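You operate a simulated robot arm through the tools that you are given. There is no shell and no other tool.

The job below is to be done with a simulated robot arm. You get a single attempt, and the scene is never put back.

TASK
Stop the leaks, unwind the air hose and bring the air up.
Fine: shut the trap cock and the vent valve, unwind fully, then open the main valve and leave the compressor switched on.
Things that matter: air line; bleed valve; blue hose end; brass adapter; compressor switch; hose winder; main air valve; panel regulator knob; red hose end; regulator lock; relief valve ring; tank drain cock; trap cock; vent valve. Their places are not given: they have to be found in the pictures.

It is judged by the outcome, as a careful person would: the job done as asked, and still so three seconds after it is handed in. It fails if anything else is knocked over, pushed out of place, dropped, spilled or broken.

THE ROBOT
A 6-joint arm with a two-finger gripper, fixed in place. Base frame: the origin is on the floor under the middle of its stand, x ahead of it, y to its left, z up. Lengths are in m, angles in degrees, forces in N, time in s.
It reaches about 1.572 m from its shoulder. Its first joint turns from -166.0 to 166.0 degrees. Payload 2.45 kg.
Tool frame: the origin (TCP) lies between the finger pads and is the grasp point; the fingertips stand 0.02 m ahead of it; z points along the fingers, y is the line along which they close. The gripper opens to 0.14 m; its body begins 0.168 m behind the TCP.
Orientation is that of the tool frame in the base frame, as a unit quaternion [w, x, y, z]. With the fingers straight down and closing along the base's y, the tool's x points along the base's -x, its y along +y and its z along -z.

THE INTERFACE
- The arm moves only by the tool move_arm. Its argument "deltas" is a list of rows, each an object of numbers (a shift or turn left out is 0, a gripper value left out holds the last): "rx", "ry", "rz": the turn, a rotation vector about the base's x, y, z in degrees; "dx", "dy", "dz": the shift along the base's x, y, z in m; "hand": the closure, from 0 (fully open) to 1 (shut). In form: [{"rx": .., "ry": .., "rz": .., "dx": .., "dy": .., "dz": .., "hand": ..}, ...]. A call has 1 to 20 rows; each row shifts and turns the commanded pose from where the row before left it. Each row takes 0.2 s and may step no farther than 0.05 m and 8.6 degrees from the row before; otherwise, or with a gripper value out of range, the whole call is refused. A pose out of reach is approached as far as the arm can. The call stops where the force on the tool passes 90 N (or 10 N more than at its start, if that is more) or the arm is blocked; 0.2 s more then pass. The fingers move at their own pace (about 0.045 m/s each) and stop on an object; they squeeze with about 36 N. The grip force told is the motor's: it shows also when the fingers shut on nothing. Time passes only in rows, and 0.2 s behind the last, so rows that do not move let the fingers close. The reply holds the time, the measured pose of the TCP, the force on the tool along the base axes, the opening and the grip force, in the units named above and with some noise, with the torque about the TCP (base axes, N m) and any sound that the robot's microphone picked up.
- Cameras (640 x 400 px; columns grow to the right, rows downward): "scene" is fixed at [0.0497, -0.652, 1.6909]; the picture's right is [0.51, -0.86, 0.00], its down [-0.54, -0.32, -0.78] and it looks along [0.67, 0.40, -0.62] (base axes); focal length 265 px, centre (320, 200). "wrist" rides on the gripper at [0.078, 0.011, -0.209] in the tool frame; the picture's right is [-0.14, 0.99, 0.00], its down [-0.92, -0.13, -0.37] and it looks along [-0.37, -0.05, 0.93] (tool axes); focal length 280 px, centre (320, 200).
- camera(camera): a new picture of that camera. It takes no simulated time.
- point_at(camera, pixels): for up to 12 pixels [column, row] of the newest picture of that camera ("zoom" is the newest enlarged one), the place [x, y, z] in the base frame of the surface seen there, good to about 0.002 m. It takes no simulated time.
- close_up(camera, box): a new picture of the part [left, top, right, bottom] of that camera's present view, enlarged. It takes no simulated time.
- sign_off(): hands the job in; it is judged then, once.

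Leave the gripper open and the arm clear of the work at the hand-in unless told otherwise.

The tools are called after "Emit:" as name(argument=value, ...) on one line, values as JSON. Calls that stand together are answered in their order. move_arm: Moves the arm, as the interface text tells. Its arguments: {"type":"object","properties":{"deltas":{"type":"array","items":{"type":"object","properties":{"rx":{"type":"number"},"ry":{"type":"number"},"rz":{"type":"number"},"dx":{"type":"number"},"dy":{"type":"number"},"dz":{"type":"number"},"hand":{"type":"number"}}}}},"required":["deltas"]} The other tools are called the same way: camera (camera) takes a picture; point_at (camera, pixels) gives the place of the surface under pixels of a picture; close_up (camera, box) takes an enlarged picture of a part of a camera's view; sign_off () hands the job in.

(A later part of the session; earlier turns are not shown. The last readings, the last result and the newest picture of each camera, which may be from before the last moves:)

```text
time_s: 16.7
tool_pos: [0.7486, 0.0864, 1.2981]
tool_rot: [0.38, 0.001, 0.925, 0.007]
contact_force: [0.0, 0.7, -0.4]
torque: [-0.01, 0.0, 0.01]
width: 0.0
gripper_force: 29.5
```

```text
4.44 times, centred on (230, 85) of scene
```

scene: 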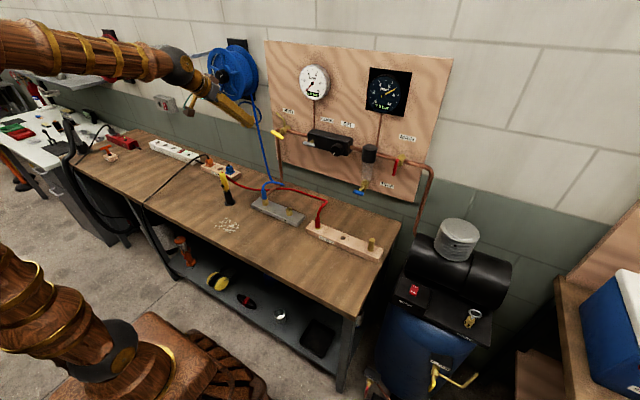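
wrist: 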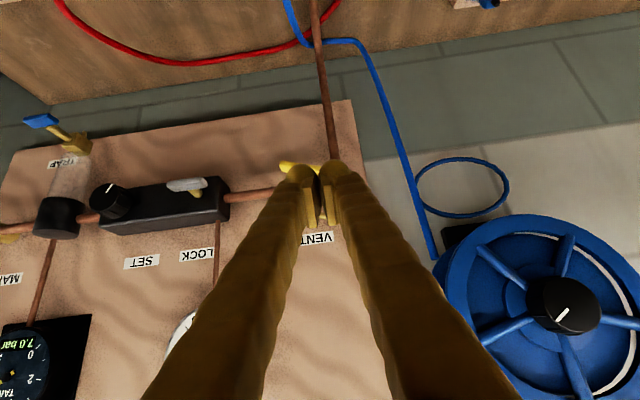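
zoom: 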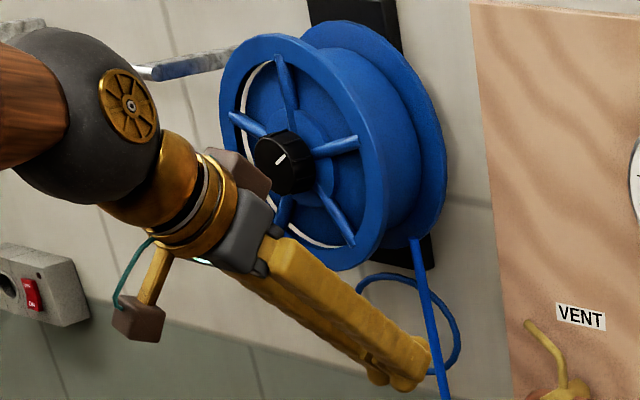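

The hose drops off the right side of the drum, so unwinding should be clockwise seen from the robot (positive turn about +x). First the vent: approach above the raised left end of the yellow bar, to TCP [0.882, 0.091, 1.245].

Emit:
move_arm(deltas=[{"dx": 0.033, "dy": 0.001, "dz": -0.013}, {"dx": 0.033, "dy": 0.001, "dz": -0.013}, {"dx": 0.033, "dy": 0.001, "dz": -0.013}, {"dx": 0.033, "dy": 0.001, "dz": -0.013}, {}])

Emit:
close_up(camera="wrist", box=[240, 110, 380, 240])

Emit:
close_up(camera="scene", box=[255, 100, 325, 160])

```text
time_s: 17.9
tool_pos: [0.881, 0.0933, 1.2464]
tool_rot: [0.38, 0.002, 0.925, 0.006]
contact_force: [-0.1, 0.1, 0.7]
torque: [-0.01, 0.0, -0.02]
width: 0.0001
gripper_force: 29.4
```

```text
3.08 times, centred on (310, 175) of wrist
```

zoom: 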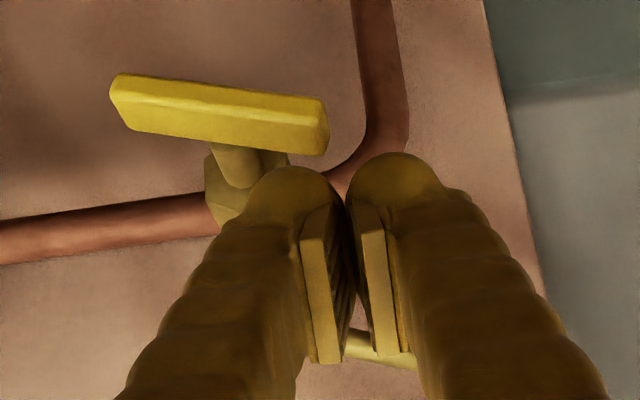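

```text
6.67 times, centred on (290, 130) of scene
```

zoom: 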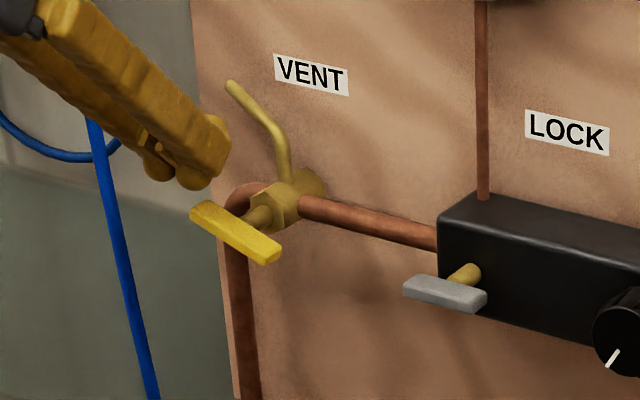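

Well aligned with the left end. Lower towards contact, in small steps.

Emit:
move_arm(deltas=[{"dz": -0.005, "dy": -0.002}, {"dz": -0.005}, {"dz": -0.005}, {"dz": -0.003}, {"dz": -0.003}, {"dz": -0.003}, {}])

Emit:
close_up(camera="wrist", box=[240, 110, 380, 240])

```text
time_s: 19.5
tool_pos: [0.8813, 0.0905, 1.2216]
tool_rot: [0.38, 0.001, 0.925, 0.007]
contact_force: [0.3, -0.2, 1.3]
torque: [-0.02, -0.02, -0.01]
width: 0.0002
gripper_force: 29.6
```

```text
3.08 times, centred on (310, 175) of wrist
```

zoom: 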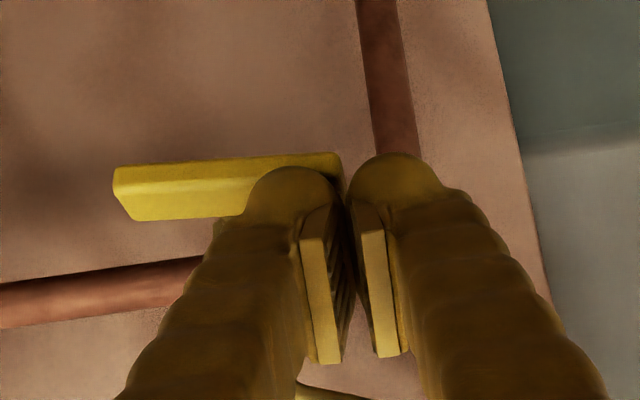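

The bar has begun to turn. Continue gently.

Emit:
move_arm(deltas=[{"dz": -0.0015}, {"dz": -0.0015}, {}])

Emit:
close_up(camera="wrist", box=[260, 130, 330, 200])

Emit:
point_at(camera="zoom", pixels=[[40, 150], [100, 140], [160, 130], [220, 120], [280, 110], [60, 200], [120, 195], [180, 185], [50, 175], [120, 165], [180, 155]])

```text
time_s: 20.3
tool_pos: [0.8807, 0.0902, 1.2203]
tool_rot: [0.381, 0.001, 0.925, 0.006]
contact_force: [-0.5, -1.2, 9.4]
torque: [-0.09, 0.02, 0.03]
width: 0.0
gripper_force: 29.6
```

```text
5.71 times, centred on (295, 165) of wrist
```

zoom: 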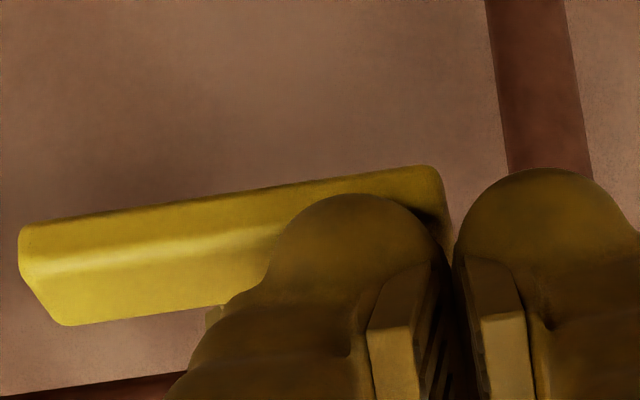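

```text
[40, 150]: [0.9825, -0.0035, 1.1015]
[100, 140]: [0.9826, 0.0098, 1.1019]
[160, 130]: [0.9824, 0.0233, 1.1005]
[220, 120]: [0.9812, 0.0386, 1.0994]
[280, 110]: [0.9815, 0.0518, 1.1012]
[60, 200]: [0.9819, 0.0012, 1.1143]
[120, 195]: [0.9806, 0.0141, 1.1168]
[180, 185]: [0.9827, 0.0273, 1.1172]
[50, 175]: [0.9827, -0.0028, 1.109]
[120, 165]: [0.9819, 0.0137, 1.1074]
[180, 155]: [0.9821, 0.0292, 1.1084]
```

Emit:
point_at(camera="zoom", pixels=[[35, 272], [100, 262], [160, 253], [220, 243], [265, 237], [35, 240], [120, 224], [220, 208], [300, 195], [400, 178], [70, 305], [200, 290]])

Emit:
move_arm(deltas=[{"dz": -0.0015}, {}])

```text
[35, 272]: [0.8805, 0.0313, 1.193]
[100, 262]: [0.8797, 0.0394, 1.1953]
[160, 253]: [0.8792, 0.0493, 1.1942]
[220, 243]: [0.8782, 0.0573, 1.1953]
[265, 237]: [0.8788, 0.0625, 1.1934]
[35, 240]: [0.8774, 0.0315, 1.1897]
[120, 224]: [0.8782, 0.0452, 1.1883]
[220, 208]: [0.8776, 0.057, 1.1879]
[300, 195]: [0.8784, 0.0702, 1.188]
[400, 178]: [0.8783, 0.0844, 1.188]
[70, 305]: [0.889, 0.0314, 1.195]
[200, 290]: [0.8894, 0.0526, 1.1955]
```

```text
time_s: 20.9
tool_pos: [0.8809, 0.0914, 1.2185]
tool_rot: [0.382, 0.002, 0.924, 0.005]
contact_force: [-3.9, 5.2, 24.3]
torque: [-0.13, 0.14, -0.01]
width: 0.0
gripper_force: 29.4
```

The vent bar is level and on its stop too (24 N, no movement). Back off up and away and go in front of the reel for a look, opening the gripper.

Emit:
move_arm(deltas=[{"dz": 0.01}, {"dz": 0.02, "dx": -0.015}, {"dx": -0.03, "dz": 0.02}, {"dx": -0.03, "dz": 0.02, "dy": 0.01}, {"dx": -0.03, "dz": 0.025, "dy": 0.02}, {"dx": -0.02, "dz": 0.03, "dy": 0.025, "hand": 0}, {"dz": 0.03, "dy": 0.035}, {"dz": 0.03, "dy": 0.035}, {"dz": 0.02, "dy": 0.035}, {"dy": 0.04}, {}, {}])

Emit:
camera(camera="wrist")

Emit:
close_up(camera="scene", box=[260, 100, 440, 210])

```text
time_s: 23.5
tool_pos: [0.7524, 0.2907, 1.4236]
tool_rot: [0.381, 0.002, 0.925, 0.006]
contact_force: [0.1, -0.6, 0.0]
torque: [-0.03, -0.02, 0.02]
width: 0.14
gripper_force: 0.1
```

```text
taken
```

wrist: 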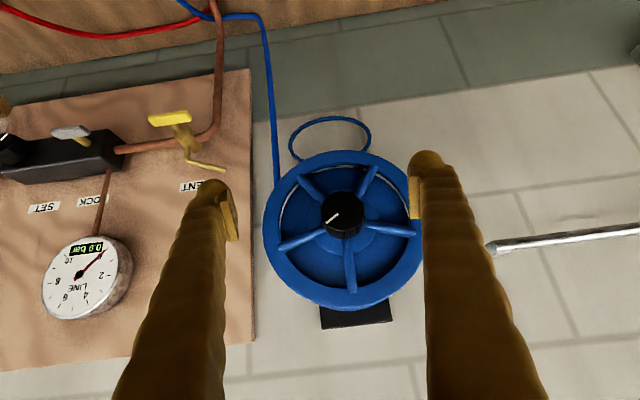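

```text
3.56 times, centred on (350, 155) of scene
```

zoom: 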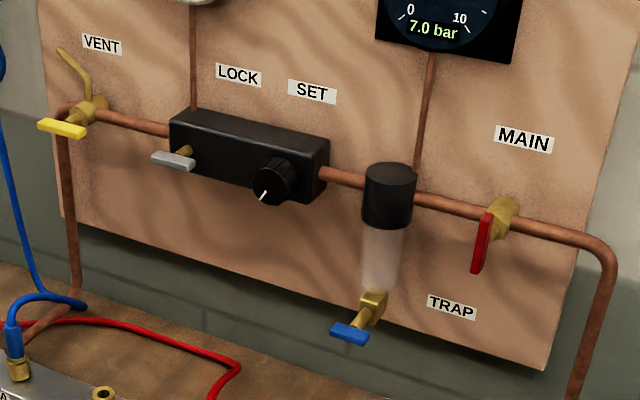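

Both leak handles are now level. The reel is between the fingers in the wrist view; enlarge it and measure the knob.

Emit:
close_up(camera="wrist", box=[255, 140, 435, 310])

Emit:
point_at(camera="zoom", pixels=[[305, 168], [275, 160], [340, 160], [305, 140], [300, 190], [285, 170], [265, 200], [345, 210], [245, 170], [370, 170], [215, 110], [350, 290]])

```text
2.35 times, centred on (345, 225) of wrist
```

zoom: 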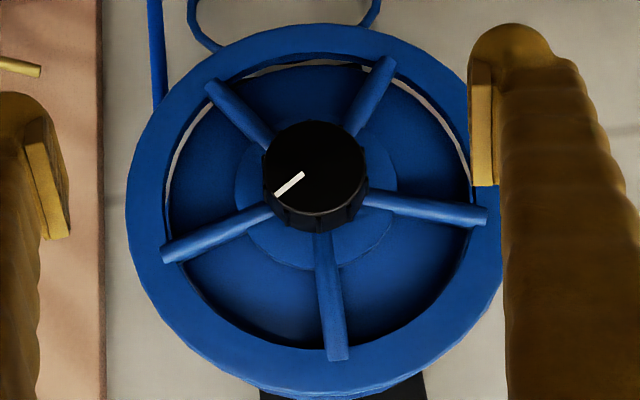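

```text
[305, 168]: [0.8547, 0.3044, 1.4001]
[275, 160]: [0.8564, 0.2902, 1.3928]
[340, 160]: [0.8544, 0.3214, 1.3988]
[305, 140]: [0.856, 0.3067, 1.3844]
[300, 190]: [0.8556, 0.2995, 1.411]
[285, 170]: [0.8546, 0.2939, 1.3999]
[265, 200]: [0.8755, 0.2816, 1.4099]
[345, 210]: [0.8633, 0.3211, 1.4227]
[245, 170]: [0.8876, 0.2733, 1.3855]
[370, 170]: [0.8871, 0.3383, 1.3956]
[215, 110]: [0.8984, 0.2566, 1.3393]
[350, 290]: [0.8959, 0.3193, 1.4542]
```

Emit:
point_at(camera="zoom", pixels=[[267, 167], [363, 167], [315, 124], [312, 206], [315, 167], [282, 135], [350, 135], [282, 200], [350, 195], [303, 173], [278, 192], [325, 215]])

```text
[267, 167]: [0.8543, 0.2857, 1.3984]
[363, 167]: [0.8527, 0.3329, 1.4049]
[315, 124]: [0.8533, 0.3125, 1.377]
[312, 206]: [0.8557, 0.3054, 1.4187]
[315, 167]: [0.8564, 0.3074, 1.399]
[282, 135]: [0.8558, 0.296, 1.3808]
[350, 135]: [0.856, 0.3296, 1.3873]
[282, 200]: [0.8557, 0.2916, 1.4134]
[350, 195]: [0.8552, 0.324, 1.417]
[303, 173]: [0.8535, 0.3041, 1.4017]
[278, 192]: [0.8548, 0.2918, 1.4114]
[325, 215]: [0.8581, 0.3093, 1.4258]
```

Knob: centre about [0.855, 0.309, 1.400], radius about 0.024, mark pointing up-right. I'll level the tool to +x with the fingers open around the knob, ending at TCP [0.838, 0.309, 1.400].

Emit:
move_arm(deltas=[{"ry": -3.77, "dx": 0.007, "dy": 0.0015, "dz": -0.002}, {"ry": -3.77, "dx": 0.007, "dy": 0.0015, "dz": -0.002}, {"ry": -3.77, "dx": 0.007, "dy": 0.0015, "dz": -0.002}, {"ry": -3.77, "dx": 0.007, "dy": 0.0015, "dz": -0.002}, {"ry": -3.77, "dx": 0.007, "dy": 0.0015, "dz": -0.002}, {"ry": -3.77, "dx": 0.007, "dy": 0.0015, "dz": -0.002}, {}])

```text
time_s: 25.1
tool_pos: [0.7972, 0.3001, 1.4104]
tool_rot: [0.555, 0.0, 0.832, 0.006]
contact_force: [0.0, -0.3, -0.2]
torque: [0.0, 0.02, 0.0]
width: 0.1403
gripper_force: 0.0
```

Tracking well; continue the second half.

Emit:
move_arm(deltas=[{"ry": -3.77, "dx": 0.007, "dy": 0.0015, "dz": -0.0017}, {"ry": -3.77, "dx": 0.007, "dy": 0.0015, "dz": -0.0017}, {"ry": -3.77, "dx": 0.007, "dy": 0.0015, "dz": -0.0017}, {"ry": -3.77, "dx": 0.007, "dy": 0.0015, "dz": -0.0017}, {"ry": -3.77, "dx": 0.007, "dy": 0.0015, "dz": -0.0017}, {"ry": -3.77, "dx": 0.007, "dy": 0.0015, "dz": -0.0017}, {}])

Emit:
camera(camera="wrist")

Emit:
camera(camera="scene")

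```text
time_s: 26.7
tool_pos: [0.8391, 0.309, 1.3993]
tool_rot: [0.707, -0.001, 0.707, 0.006]
contact_force: [0.0, 0.0, 0.6]
torque: [0.01, 0.02, -0.01]
width: 0.1399
gripper_force: 0.1
```

```text
taken
```

wrist: 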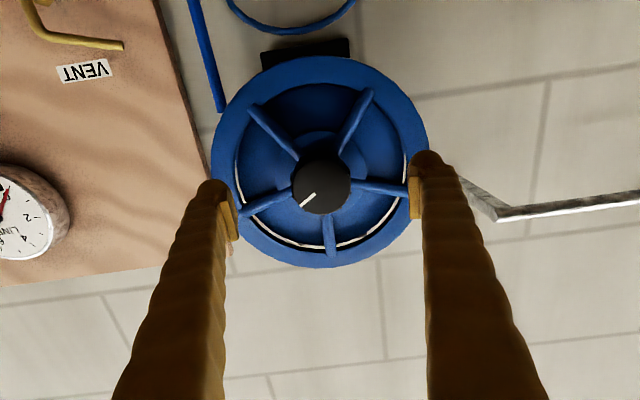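

```text
taken
```

scene: 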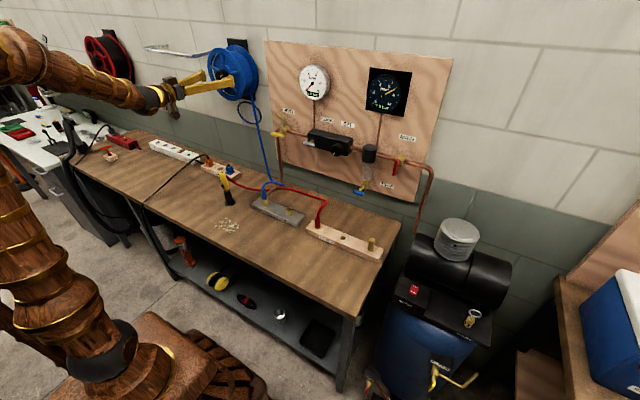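

Aligned: the knob sits midway between the fingers. Move in 14 mm and close on the knob.

Emit:
move_arm(deltas=[{"dx": 0.007}, {"dx": 0.007}, {"hand": 1}, {}, {}, {}, {}, {}, {}])

Emit:
camera(camera="wrist")

```text
time_s: 28.7
tool_pos: [0.8529, 0.3095, 1.3997]
tool_rot: [0.707, -0.001, 0.707, 0.005]
contact_force: [4.7, 19.6, 2.3]
torque: [0.0, 0.1, 0.28]
width: 0.0497
gripper_force: 40.2
```

```text
taken
```

wrist: 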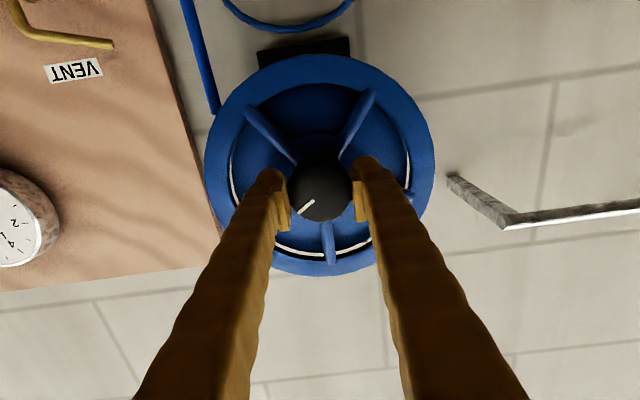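

Gripped (width 0.050). There's a 20 N sideways force, so I'll shift 1.5 mm in +y, then try a clockwise turn of 20°.

Emit:
move_arm(deltas=[{"dy": 0.0015}, {}, {"rx": 5}, {"rx": 5}, {"rx": 5}, {"rx": 5}, {}])

Emit:
camera(camera="wrist")

Emit:
close_up(camera="scene", box=[195, 30, 295, 200])

```text
time_s: 30.3
tool_pos: [0.8525, 0.3108, 1.3992]
tool_rot: [0.696, 0.123, 0.696, 0.128]
contact_force: [-20.8, -29.9, -22.4]
torque: [0.0, 0.15, -0.53]
width: 0.0498
gripper_force: 44.8
```

```text
taken
```

wrist: 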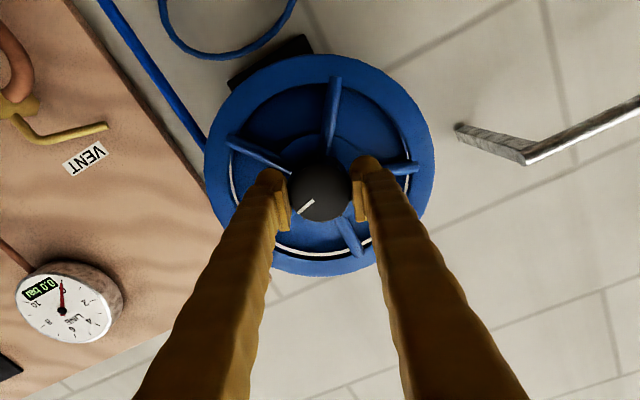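

```text
2.35 times, centred on (245, 115) of scene
```

zoom: 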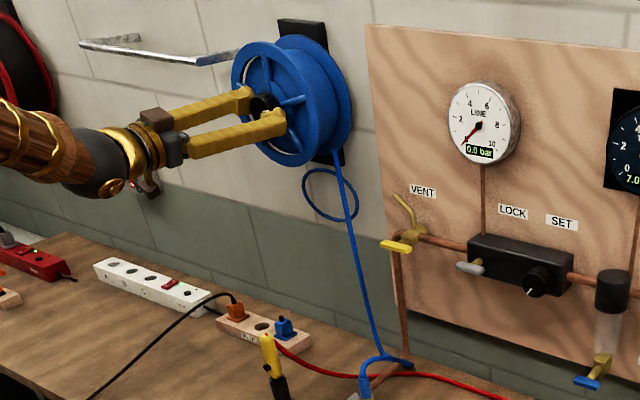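

The knob turned with the gripper (mark keeps its place relative to the fingers), and the spokes stay still. Ease the side force by shifting back a little and continue clockwise, watching torque.

Emit:
move_arm(deltas=[{"dy": -0.001, "dz": -0.0004}, {"rx": 6}, {"rx": 6}, {"rx": 6}, {"rx": 6}, {"rx": 6}, {}])

Emit:
close_up(camera="scene", box=[195, 30, 295, 200])

Emit:
camera(camera="wrist")

```text
time_s: 31.4
tool_pos: [0.8533, 0.3087, 1.4004]
tool_rot: [0.665, 0.233, 0.675, 0.219]
contact_force: [14.0, -24.0, -10.9]
torque: [-0.02, -0.22, -0.26]
width: 0.0498
gripper_force: 44.7
out of reach, approached as far as the arm can: row 4, 5
stopped in row 5: the force on the tool passed its limit at 102 N (the readings are from after the stop); the commanded pose is now the measured one
```

```text
2.35 times, centred on (245, 115) of scene
```

zoom: 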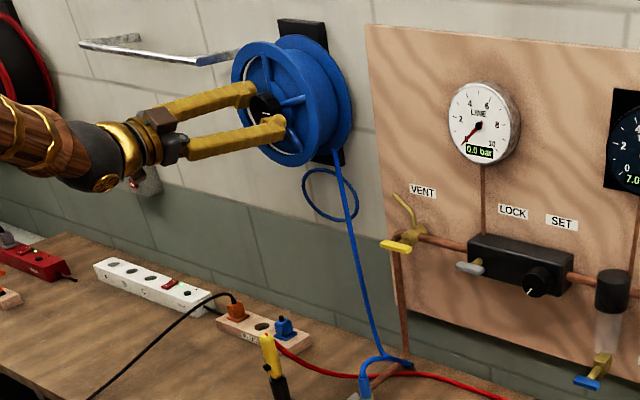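

```text
taken
```

wrist: 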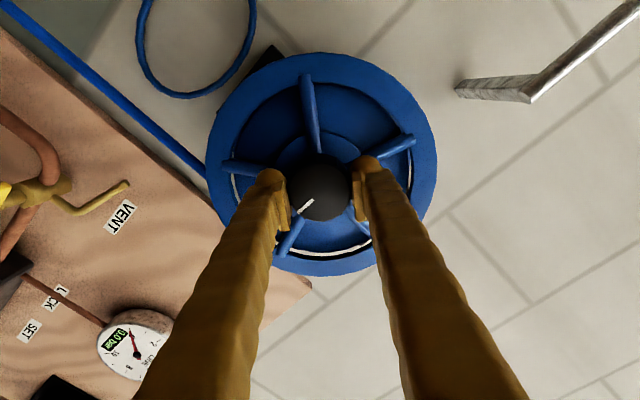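

The arm's wrist roll limit is at about +37° here, so I'll ratchet: release, turn back well to the negative side, grip again and turn clockwise.

Emit:
move_arm(deltas=[{"hand": 0.3}, {}, {}, {"rx": -8}, {"rx": -8}, {"rx": -8}, {"rx": -8}, {"rx": -8}, {"rx": -8}, {"rx": -8}, {"rx": -8}, {"rx": -8}, {"rx": -8}, {"rx": -8}, {"rx": -8}, {}])

Emit:
camera(camera="wrist")

```text
time_s: 34.8
tool_pos: [0.8522, 0.3123, 1.4023]
tool_rot: [0.617, -0.339, 0.616, -0.353]
contact_force: [1.1, 0.4, -0.5]
torque: [0.0, 0.01, -0.03]
width: 0.0981
gripper_force: 0.0
```

```text
taken
```

wrist: 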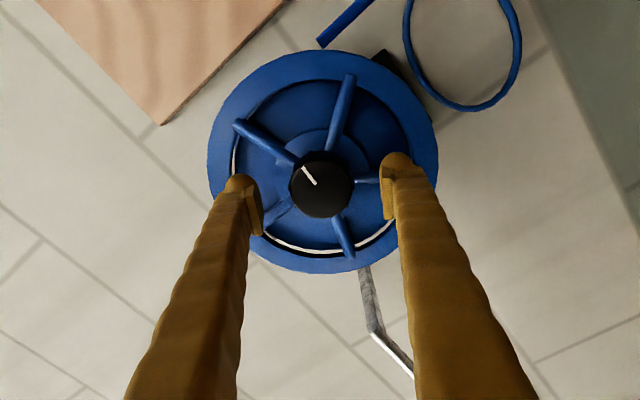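

Roll is now -59° with the knob free. Continue back further, re-centring by 2 mm.

Emit:
move_arm(deltas=[{"rx": -8, "dy": -0.002, "dz": -0.002}, {"rx": -8}, {"rx": -8}, {"rx": -8}, {"rx": -8}, {"rx": -8}, {"rx": -8}, {"rx": -8}, {"rx": -8}, {"rx": -8}, {"rx": -8}, {"rx": -8}, {"rx": -8}, {"rx": -8}, {"rx": -8}, {}])

Emit:
camera(camera="wrist")

```text
time_s: 38.1
tool_pos: [0.8526, 0.3093, 1.4008]
tool_rot: [-0.013, 0.704, -0.001, 0.71]
contact_force: [1.1, -0.7, 0.6]
torque: [0.0, 0.0, -0.01]
width: 0.098
gripper_force: 0.1
```

```text
taken
```

wrist: 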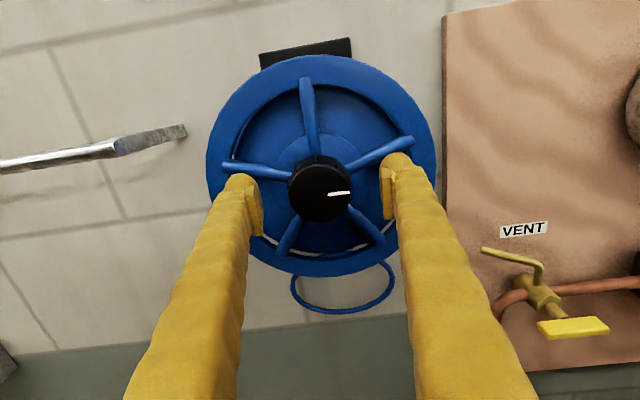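

Upright view now: mark points right (it moved about 37° clockwise). Test whether the roll can go back further for a longer stroke.

Emit:
move_arm(deltas=[{"rx": -8}, {"rx": -8}, {"rx": -8}, {"rx": -8}, {"rx": -8}, {"rx": -8}, {"rx": -8}, {"rx": -8}, {"rx": -8}, {"rx": -8}, {}])

```text
time_s: 40.5
tool_pos: [0.853, 0.3099, 1.4004]
tool_rot: [0.441, 0.548, 0.456, 0.544]
contact_force: [0.4, 0.1, -0.7]
torque: [0.05, 0.01, -0.02]
width: 0.0979
gripper_force: 0.0
```

Still fine at about -259°. Go back another 56°.

Emit:
move_arm(deltas=[{"rx": -8}, {"rx": -8}, {"rx": -8}, {"rx": -8}, {"rx": -8}, {"rx": -8}, {"rx": -8}, {}])

```text
time_s: 42.4
tool_pos: [0.8571, 0.2992, 1.3851]
tool_rot: [0.649, 0.273, 0.653, 0.28]
contact_force: [-0.1, -0.1, 0.2]
torque: [-0.03, 0.0, -0.01]
width: 0.0979
gripper_force: 0.0
out of reach, approached as far as the arm can: row 7
```

The lower roll limit is near -312°. Come forward 12° so the pose is good, then check the position.

Emit:
move_arm(deltas=[{"rx": 6}, {"rx": 6}, {}])

```text
time_s: 43.1
tool_pos: [0.8563, 0.2981, 1.3857]
tool_rot: [0.615, 0.344, 0.626, 0.335]
contact_force: [-0.6, -0.5, -0.2]
torque: [-0.01, 0.0, -0.03]
width: 0.0979
gripper_force: 0.1
```

Re-centre on the knob and close.

Emit:
move_arm(deltas=[{"dx": -0.003, "dy": 0.0115, "dz": 0.0146}, {}])

Emit:
camera(camera="wrist")

```text
time_s: 43.8
tool_pos: [0.8536, 0.3102, 1.4002]
tool_rot: [0.615, 0.343, 0.626, 0.335]
contact_force: [0.3, 0.3, 0.6]
torque: [0.0, -0.02, 0.01]
width: 0.0983
gripper_force: 0.0
```

```text
taken
```

wrist: 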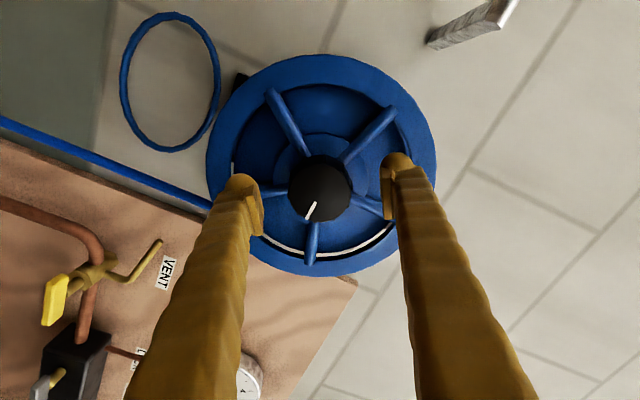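

Centred. Close on the knob and turn clockwise, checking for a stop as it goes.

Emit:
move_arm(deltas=[{"hand": 1}, {}, {}, {}, {}, {"rx": 7}, {"rx": 7}, {"rx": 7}, {"rx": 7}, {"rx": 7}, {"rx": 7}, {"rx": 7}, {"rx": 7}, {}])

Emit:
camera(camera="wrist")

```text
time_s: 46.8
tool_pos: [0.8532, 0.31, 1.4]
tool_rot: [0.381, 0.592, 0.395, 0.59]
contact_force: [-17.8, -12.9, 3.3]
torque: [0.0, -0.18, -0.01]
width: 0.0496
gripper_force: 45.1
```

```text
taken
```

wrist: 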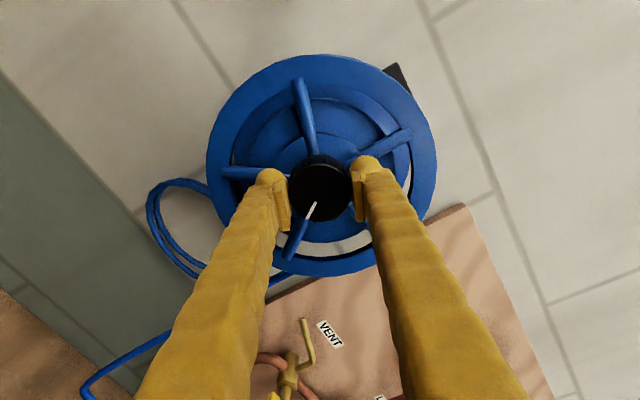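

The hose looks changed: the loop appears doubled. Check the scene view.

Emit:
close_up(camera="scene", box=[195, 30, 295, 200])

Emit:
close_up(camera="scene", box=[200, 40, 280, 140])

```text
2.35 times, centred on (245, 115) of scene
```

zoom: 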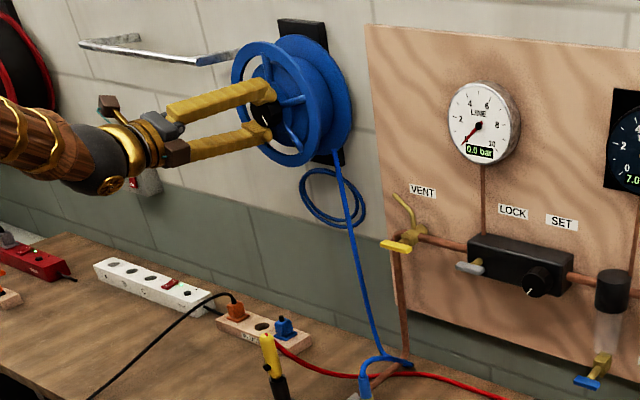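

```text
4.00 times, centred on (240, 90) of scene
```

zoom: 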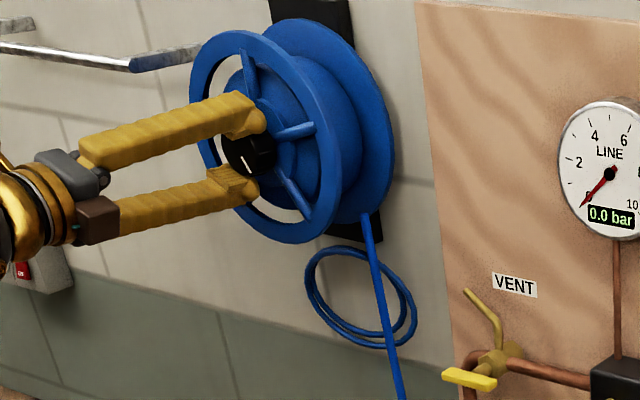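

Clockwise is right: the wound coil on the drum is thinner and a second loop of loose hose has appeared. Keep turning.

Emit:
move_arm(deltas=[{"rx": 7}, {"rx": 7}, {"rx": 7}, {"rx": 7}, {"rx": 7}, {"rx": 7}, {"rx": 7}, {"rx": 7}, {"rx": 7}, {"rx": 7}, {"rx": 7}, {"rx": 7}, {}])

Emit:
close_up(camera="scene", box=[200, 40, 280, 140])

Emit:
camera(camera="wrist")

```text
time_s: 49.5
tool_pos: [0.8541, 0.3083, 1.4009]
tool_rot: [-0.113, 0.695, -0.1, 0.703]
contact_force: [-2.5, -6.4, 16.4]
torque: [0.0, -0.13, -0.17]
width: 0.0499
gripper_force: 45.2
```

```text
4.00 times, centred on (240, 90) of scene
```

zoom: 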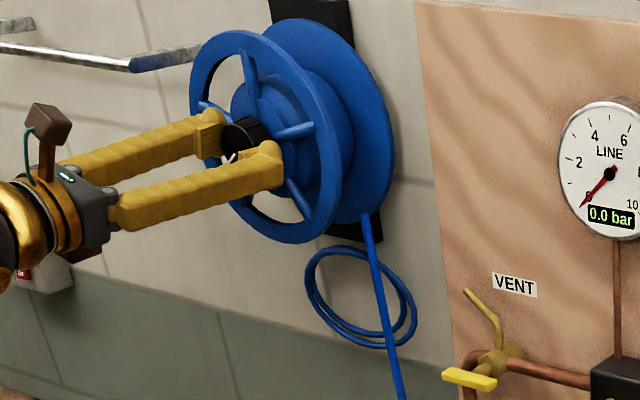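

```text
taken
```

wrist: 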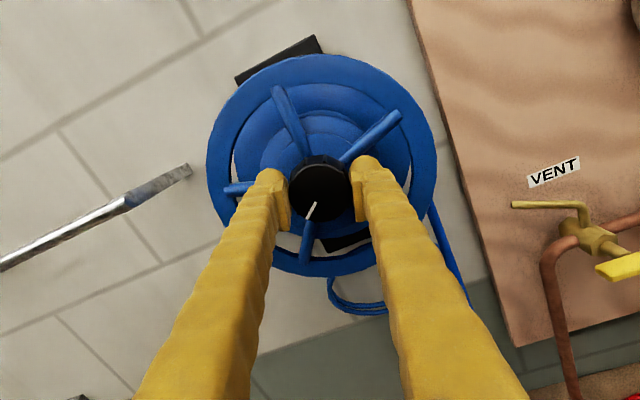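

Drum is thinner still and the mark shows no slipping. Continue.

Emit:
move_arm(deltas=[{"rx": 7}, {"rx": 7}, {"rx": 7}, {"rx": 7}, {"rx": 7}, {"rx": 7}, {"rx": 7}, {"rx": 7}, {"rx": 7}, {"rx": 7}, {"rx": 7}, {"rx": 7}, {}])

Emit:
close_up(camera="scene", box=[200, 40, 280, 140])

Emit:
camera(camera="wrist")

```text
time_s: 52.4
tool_pos: [0.8552, 0.3101, 1.3996]
tool_rot: [0.549, -0.441, 0.545, -0.455]
contact_force: [-7.1, -1.3, 5.9]
torque: [-0.65, -0.07, -0.02]
width: 0.05
gripper_force: 45.2
```

```text
4.00 times, centred on (240, 90) of scene
```

zoom: 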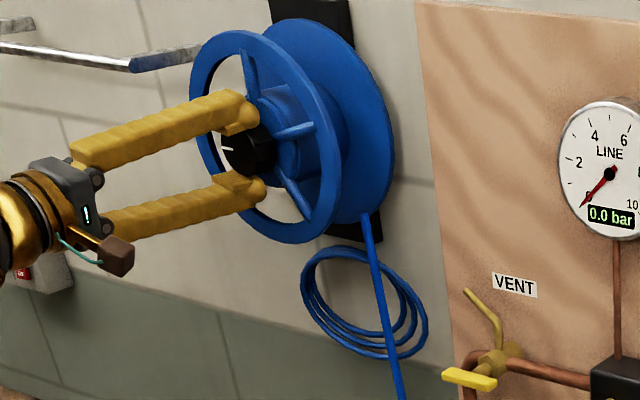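

```text
taken
```

wrist: 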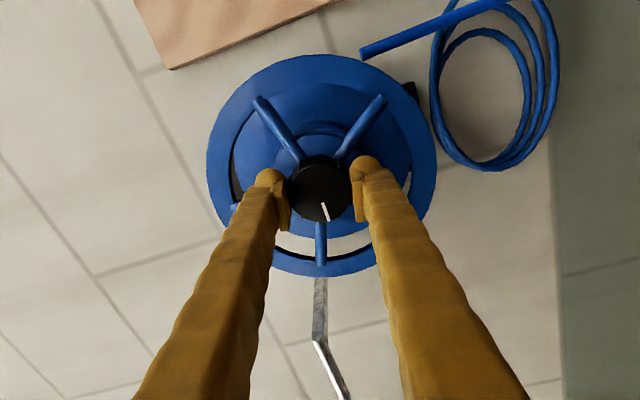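

Torque is now -0.65 N·m and the mark has slipped about 30° relative to the fingers: the knob seems to have reached its stop (three loops hang loose, the drum is down to its core). Turn 10° more to see if the mark still moves in the room.

Emit:
close_up(camera="scene", box=[215, 60, 245, 90])

Emit:
move_arm(deltas=[{"rx": 5}, {"rx": 5}, {}])

Emit:
close_up(camera="scene", box=[215, 60, 245, 90])

Emit:
camera(camera="wrist")

```text
13.33 times, centred on (230, 75) of scene
```

zoom: 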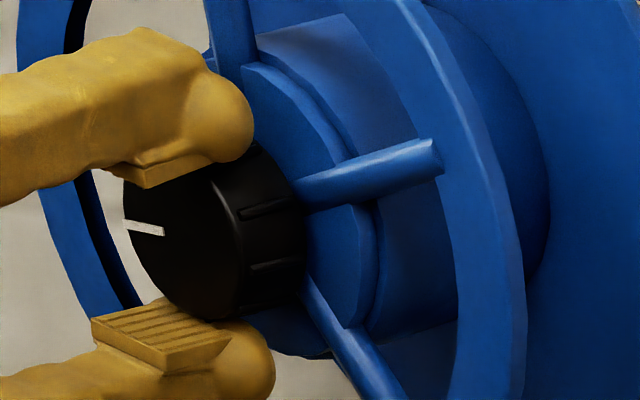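

```text
time_s: 53.1
tool_pos: [0.8541, 0.3092, 1.3986]
tool_rot: [0.585, -0.391, 0.583, -0.406]
contact_force: [-1.1, -1.1, 6.8]
torque: [-0.86, -0.02, -0.1]
width: 0.0504
gripper_force: 45.4
```

```text
13.33 times, centred on (230, 75) of scene
```

zoom: 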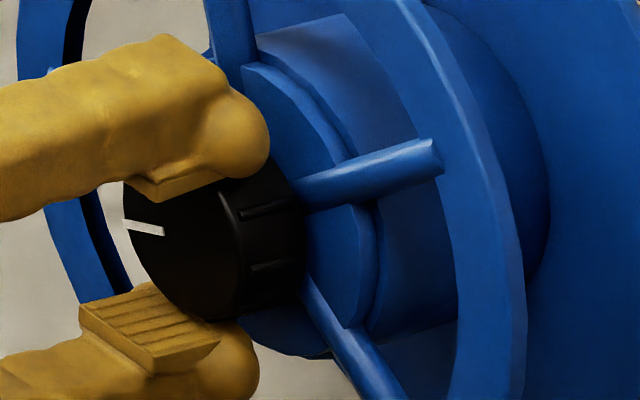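

```text
taken
```

wrist: 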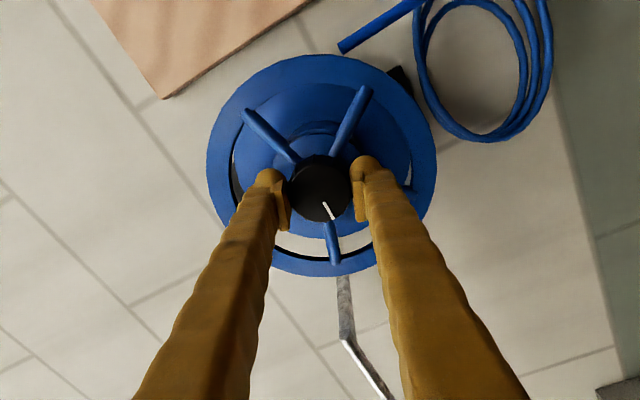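

The mark stays fixed while the fingers slip: the winder is at its stop, fully unwound. Open the fingers and back off straight, then check that the knob stays.

Emit:
move_arm(deltas=[{"hand": 0.2}, {}, {}, {}, {"dx": -0.01}, {"dx": -0.01}, {}])

Emit:
close_up(camera="scene", box=[215, 60, 245, 90])

```text
time_s: 54.8
tool_pos: [0.8336, 0.3108, 1.3993]
tool_rot: [0.585, -0.392, 0.583, -0.406]
contact_force: [-1.0, -0.2, 0.3]
torque: [0.01, 0.01, 0.0]
width: 0.1122
gripper_force: 0.0
```

```text
13.33 times, centred on (230, 75) of scene
```

zoom: 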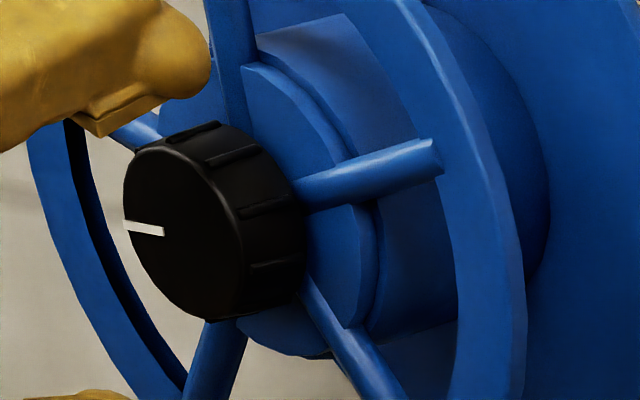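

The knob stays put with its mark pointing left. Now roll the tool back to level (closing along y), then tilt down 45° and retreat the way I came.

Emit:
move_arm(deltas=[{"rx": 7.63}, {"rx": 7.63}, {"rx": 7.63}, {"rx": 7.63}, {"rx": 7.63}, {"rx": 7.63}, {"rx": 7.63}, {"rx": 7.63}, {"rx": 7.63}, {}])

```text
time_s: 57.0
tool_pos: [0.833, 0.3093, 1.3999]
tool_rot: [0.704, 0.007, 0.71, -0.006]
contact_force: [0.6, 0.1, -0.4]
torque: [0.01, -0.03, 0.0]
width: 0.1116
gripper_force: 0.0
```

Emit:
move_arm(deltas=[{"ry": 3.77, "dx": -0.006, "dz": 0.002}, {"ry": 3.77, "dx": -0.006, "dz": 0.002}, {"ry": 3.77, "dx": -0.007, "dy": -0.001, "dz": 0.002}, {"ry": 3.77, "dx": -0.007, "dy": -0.002, "dz": 0.002}, {"ry": 3.77, "dx": -0.007, "dy": -0.002, "dz": 0.002}, {"ry": 3.77, "dx": -0.007, "dy": -0.002, "dz": 0.002}, {"ry": 3.77, "dx": -0.007, "dy": -0.002, "dz": 0.002}, {"ry": 3.77, "dx": -0.007, "dy": -0.002, "dz": 0.002}, {"ry": 3.77, "dx": -0.007, "dy": -0.002, "dz": 0.002}, {"ry": 3.77, "dx": -0.007, "dy": -0.002, "dz": 0.002}, {"ry": 3.77, "dx": -0.007, "dy": -0.002, "dz": 0.002}, {"ry": 3.77, "dx": -0.005, "dy": -0.002, "dz": 0.002}, {}])

Emit:
camera(camera="wrist")

Emit:
camera(camera="scene")

```text
time_s: 59.8
tool_pos: [0.7548, 0.2897, 1.424]
tool_rot: [0.376, 0.003, 0.926, -0.009]
contact_force: [-0.1, -0.1, 0.4]
torque: [0.0, 0.0, -0.01]
width: 0.1121
gripper_force: 0.1
```

```text
taken
```

wrist: 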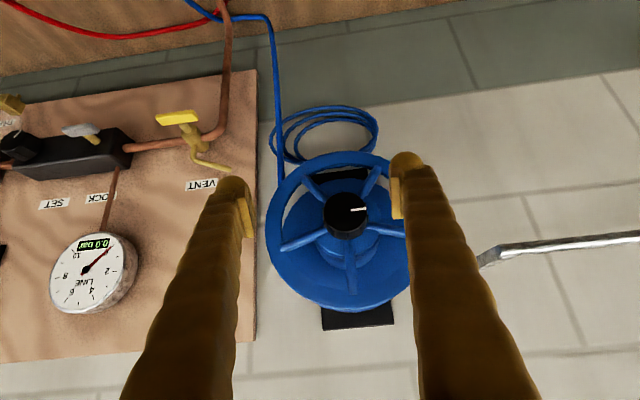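

```text
taken
```

scene: 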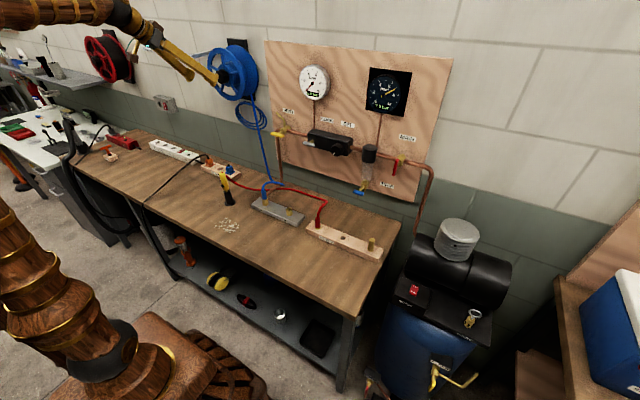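

Reel empty, three loose loops, knob at its stop. Next the main valve: travel right at a safe distance from the panel to y about -0.4745.

Emit:
move_arm(deltas=[{"dy": -0.045}, {"dy": -0.045}, {"dy": -0.045}, {"dy": -0.045}, {"dy": -0.045}, {"dy": -0.045}, {"dy": -0.045}, {"dy": -0.045}, {"dy": -0.045}, {"dy": -0.045}, {"dy": -0.045}, {"dy": -0.045, "dz": -0.015}, {"dy": -0.045, "dz": -0.015}, {"dy": -0.045, "dz": -0.015}, {"dy": -0.045, "dz": -0.015}, {"dy": -0.045, "dz": -0.015}, {"dy": -0.0442, "dz": -0.015, "dx": 0.0}, {}])

Emit:
camera(camera="wrist")

```text
time_s: 63.5
tool_pos: [0.7536, -0.474, 1.3336]
tool_rot: [0.377, 0.004, 0.926, -0.009]
contact_force: [0.3, 1.0, -0.5]
torque: [0.01, 0.0, -0.01]
width: 0.112
gripper_force: 0.1
```

```text
taken
```

wrist: 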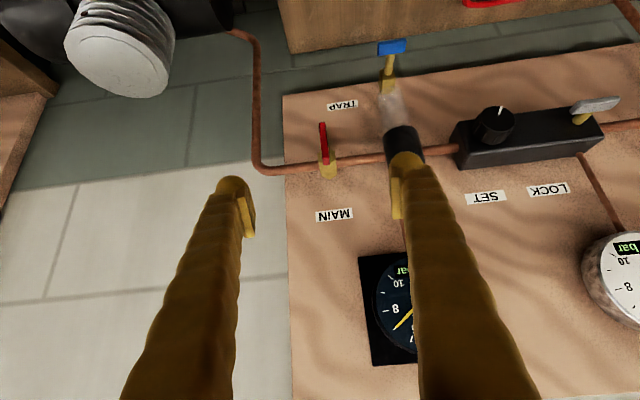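

Enlarge and measure the main handle.

Emit:
close_up(camera="wrist", box=[295, 105, 365, 190])

Emit:
point_at(camera="zoom", pixels=[[260, 95], [265, 140], [272, 190], [280, 240], [245, 95], [285, 130], [300, 245], [300, 270], [320, 300], [250, 90], [262, 165], [290, 190]])

```text
4.71 times, centred on (330, 148) of wrist
```

zoom: 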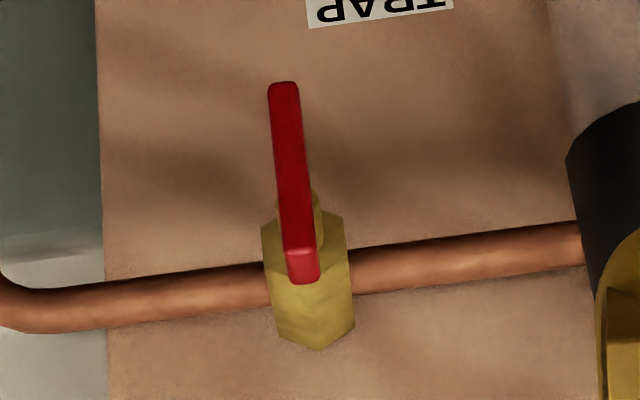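

```text
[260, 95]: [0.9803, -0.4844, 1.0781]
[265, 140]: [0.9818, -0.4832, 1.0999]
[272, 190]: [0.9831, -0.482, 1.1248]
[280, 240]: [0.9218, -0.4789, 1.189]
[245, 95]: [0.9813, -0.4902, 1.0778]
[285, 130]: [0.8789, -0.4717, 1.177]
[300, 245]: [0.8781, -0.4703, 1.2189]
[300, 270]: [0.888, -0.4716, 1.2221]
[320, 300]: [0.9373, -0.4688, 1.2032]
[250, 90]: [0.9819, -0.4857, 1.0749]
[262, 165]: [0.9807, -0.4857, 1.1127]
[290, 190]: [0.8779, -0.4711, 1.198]
```

Emit:
point_at(camera="zoom", pixels=[[283, 190], [305, 190], [294, 190], [275, 110], [297, 110], [285, 92], [288, 240], [315, 240], [302, 278], [312, 215], [318, 235], [294, 225]])

```text
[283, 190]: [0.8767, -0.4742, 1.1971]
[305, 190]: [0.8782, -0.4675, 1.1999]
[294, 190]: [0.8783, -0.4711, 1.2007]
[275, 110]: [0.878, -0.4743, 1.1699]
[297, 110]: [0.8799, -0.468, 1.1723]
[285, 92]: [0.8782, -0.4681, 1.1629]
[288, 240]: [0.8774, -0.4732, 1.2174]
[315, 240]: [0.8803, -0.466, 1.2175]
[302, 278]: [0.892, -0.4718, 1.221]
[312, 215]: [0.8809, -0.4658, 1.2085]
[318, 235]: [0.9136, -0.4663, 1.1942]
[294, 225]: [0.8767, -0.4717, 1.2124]
```

Main bar: centre about [0.883, -0.4705, 1.192], vertical, front face at x 0.878. Level the tool in front of it, with the fingers opened to 0.07.

Emit:
move_arm(deltas=[{"ry": -3.81, "dx": 0.0068, "dy": 0.0003, "dz": -0.0118, "hand": 0.5}, {"ry": -3.81, "dx": 0.0068, "dy": 0.0003, "dz": -0.0118}, {"ry": -3.81, "dx": 0.0068, "dy": 0.0003, "dz": -0.0118}, {"ry": -3.81, "dx": 0.0068, "dy": 0.0003, "dz": -0.0118}, {"ry": -3.81, "dx": 0.0068, "dy": 0.0003, "dz": -0.0118}, {"ry": -3.81, "dx": 0.0068, "dy": 0.0003, "dz": -0.0118}, {"ry": -3.81, "dx": 0.0068, "dy": 0.0003, "dz": -0.0118}, {"ry": -3.81, "dx": 0.0068, "dy": 0.0003, "dz": -0.0118}, {"ry": -3.81, "dx": 0.0068, "dy": 0.0003, "dz": -0.0118}, {"ry": -3.81, "dx": 0.0068, "dy": 0.0003, "dz": -0.0118}, {"ry": -3.81, "dx": 0.0068, "dy": 0.0003, "dz": -0.0118}, {"ry": -3.81, "dx": 0.0068, "dy": 0.0003, "dz": -0.0118}, {}])

Emit:
camera(camera="wrist")

Emit:
camera(camera="scene")

```text
time_s: 66.3
tool_pos: [0.8361, -0.4695, 1.1905]
tool_rot: [0.707, 0.007, 0.707, -0.007]
contact_force: [-0.4, -0.3, -0.1]
torque: [-0.01, -0.02, 0.01]
width: 0.0698
gripper_force: 0.1
```

```text
taken
```

wrist: 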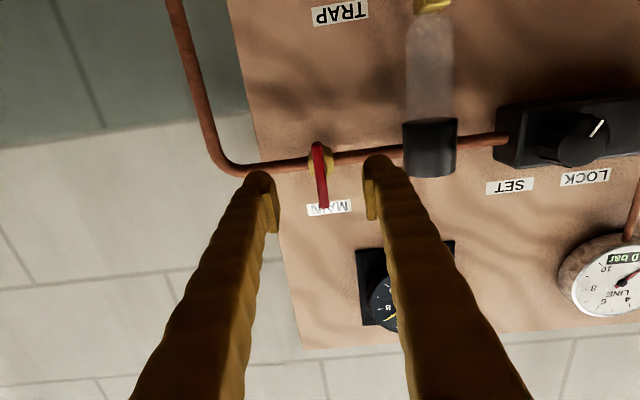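

```text
taken
```

scene: 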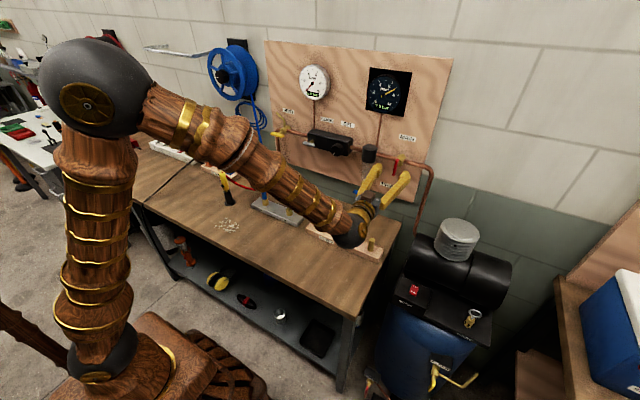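

The red bar lies between the fingers. Move in 40 mm and close on it.

Emit:
move_arm(deltas=[{"dx": 0.013, "dy": -0.001}, {"dx": 0.013}, {"dx": 0.013}, {"hand": 1}, {}, {}, {}, {}, {}])

Emit:
camera(camera="wrist")

```text
time_s: 68.3
tool_pos: [0.8746, -0.4699, 1.1919]
tool_rot: [0.706, 0.005, 0.708, -0.007]
contact_force: [0.2, 21.9, -0.6]
torque: [0.03, 0.03, 0.23]
width: 0.0091
gripper_force: 37.1
```

```text
taken
```

wrist: 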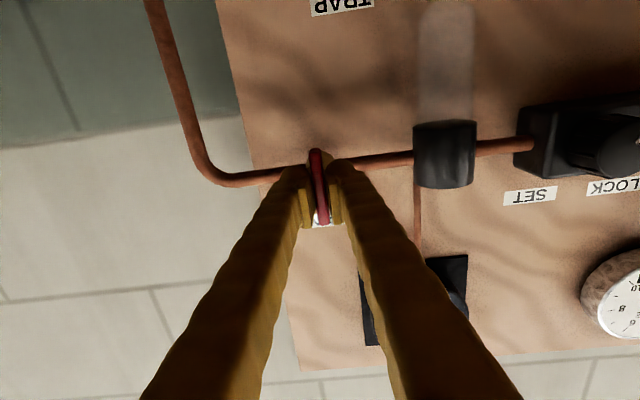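

Gripped (width 9 mm). Ease the side force with +1 mm in y, then try 15° clockwise and read the torque.

Emit:
move_arm(deltas=[{"dy": 0.001}, {"rx": 5}, {"rx": 5}, {"rx": 5}, {}])

Emit:
camera(camera="wrist")

Emit:
close_up(camera="scene", box=[290, 60, 440, 200])

```text
time_s: 69.5
tool_pos: [0.8736, -0.4704, 1.1921]
tool_rot: [0.7, 0.098, 0.702, 0.086]
contact_force: [11.5, 7.3, -5.2]
torque: [-1.32, 0.1, 0.15]
width: 0.0152
gripper_force: 41.3
```

```text
taken
```

wrist: 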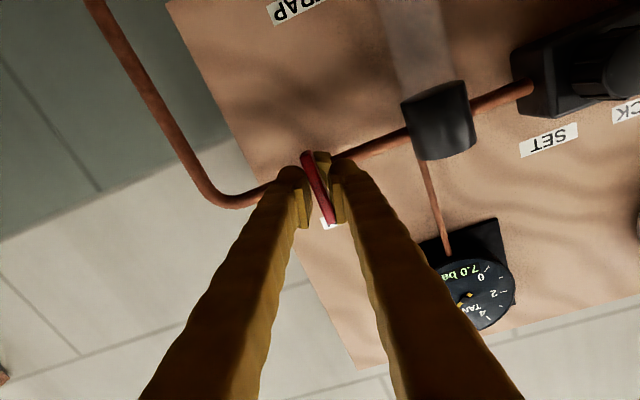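

```text
2.86 times, centred on (365, 130) of scene
```

zoom: 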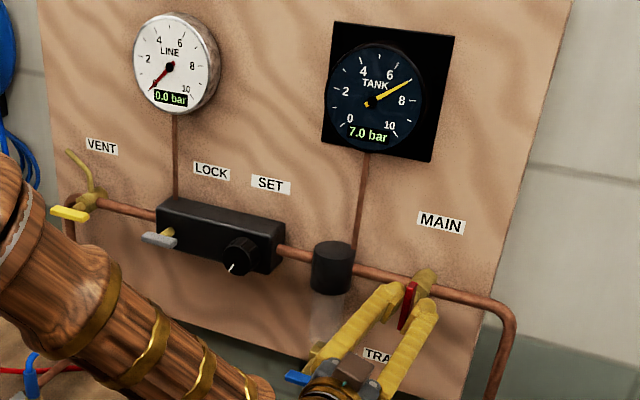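

Clockwise is against a stop (-1.3 N·m, the bar stays). Go back and try the other way.

Emit:
move_arm(deltas=[{"rx": -5}, {"rx": -5}, {"rx": -5}, {}, {"rx": -5}, {"rx": -5}, {}])

Emit:
close_up(camera="scene", box=[290, 60, 440, 200])

Emit:
camera(camera="wrist")

```text
time_s: 71.2
tool_pos: [0.8744, -0.4693, 1.1922]
tool_rot: [0.705, -0.056, 0.704, -0.069]
contact_force: [12.0, 5.0, 10.2]
torque: [-0.02, -0.18, 0.09]
width: 0.0091
gripper_force: 36.3
```

```text
2.86 times, centred on (365, 130) of scene
```

zoom: 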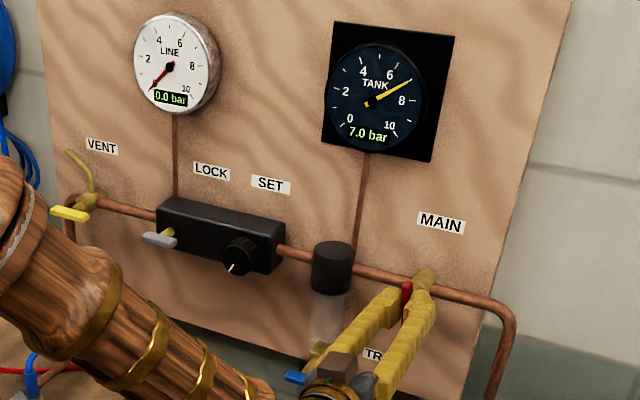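

```text
taken
```

wrist: 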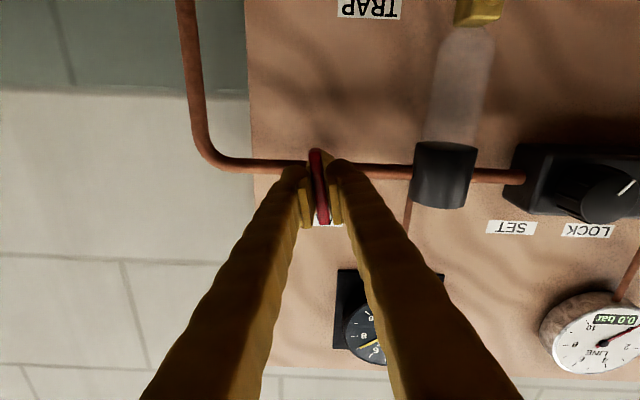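

The bar follows freely counter-clockwise: that's the opening direction. For enough wrist roll I'll let go, back off, turn the tool half round (roll +170°), and grip again.

Emit:
move_arm(deltas=[{"hand": 0.5}, {}, {}, {}, {"dx": -0.012}, {"dx": -0.012}, {"dx": -0.012}, {"rx": 8}, {"rx": 8}, {"rx": 8}, {"rx": 8}, {"rx": 8}, {"rx": 8}, {"rx": 8}, {"rx": 8}, {"rx": 8}, {"rx": 8}, {}])

```text
time_s: 75.0
tool_pos: [0.8371, -0.4696, 1.1916]
tool_rot: [0.575, 0.411, 0.583, 0.402]
contact_force: [-0.8, 0.9, 0.1]
torque: [-0.01, 0.01, 0.02]
width: 0.07
gripper_force: 0.1
```

Emit:
move_arm(deltas=[{"rx": 8}, {"rx": 8}, {"rx": 8}, {"rx": 8}, {"rx": 8}, {"rx": 8}, {"rx": 8}, {"rx": 8}, {"rx": 8}, {"rx": 8}, {"rx": 8}, {"rx": 8}, {"rx": 4}, {}])

Emit:
camera(camera="wrist")

```text
time_s: 78.0
tool_pos: [0.8384, -0.4702, 1.1914]
tool_rot: [0.055, 0.705, 0.067, 0.704]
contact_force: [-0.5, 0.2, -0.3]
torque: [0.0, 0.03, 0.0]
width: 0.0701
gripper_force: 0.0
```

```text
taken
```

wrist: 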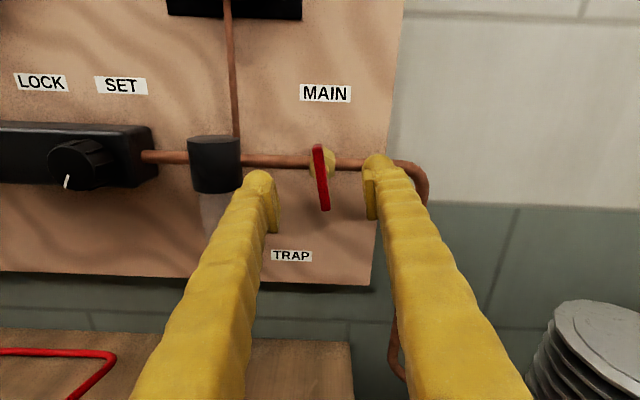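

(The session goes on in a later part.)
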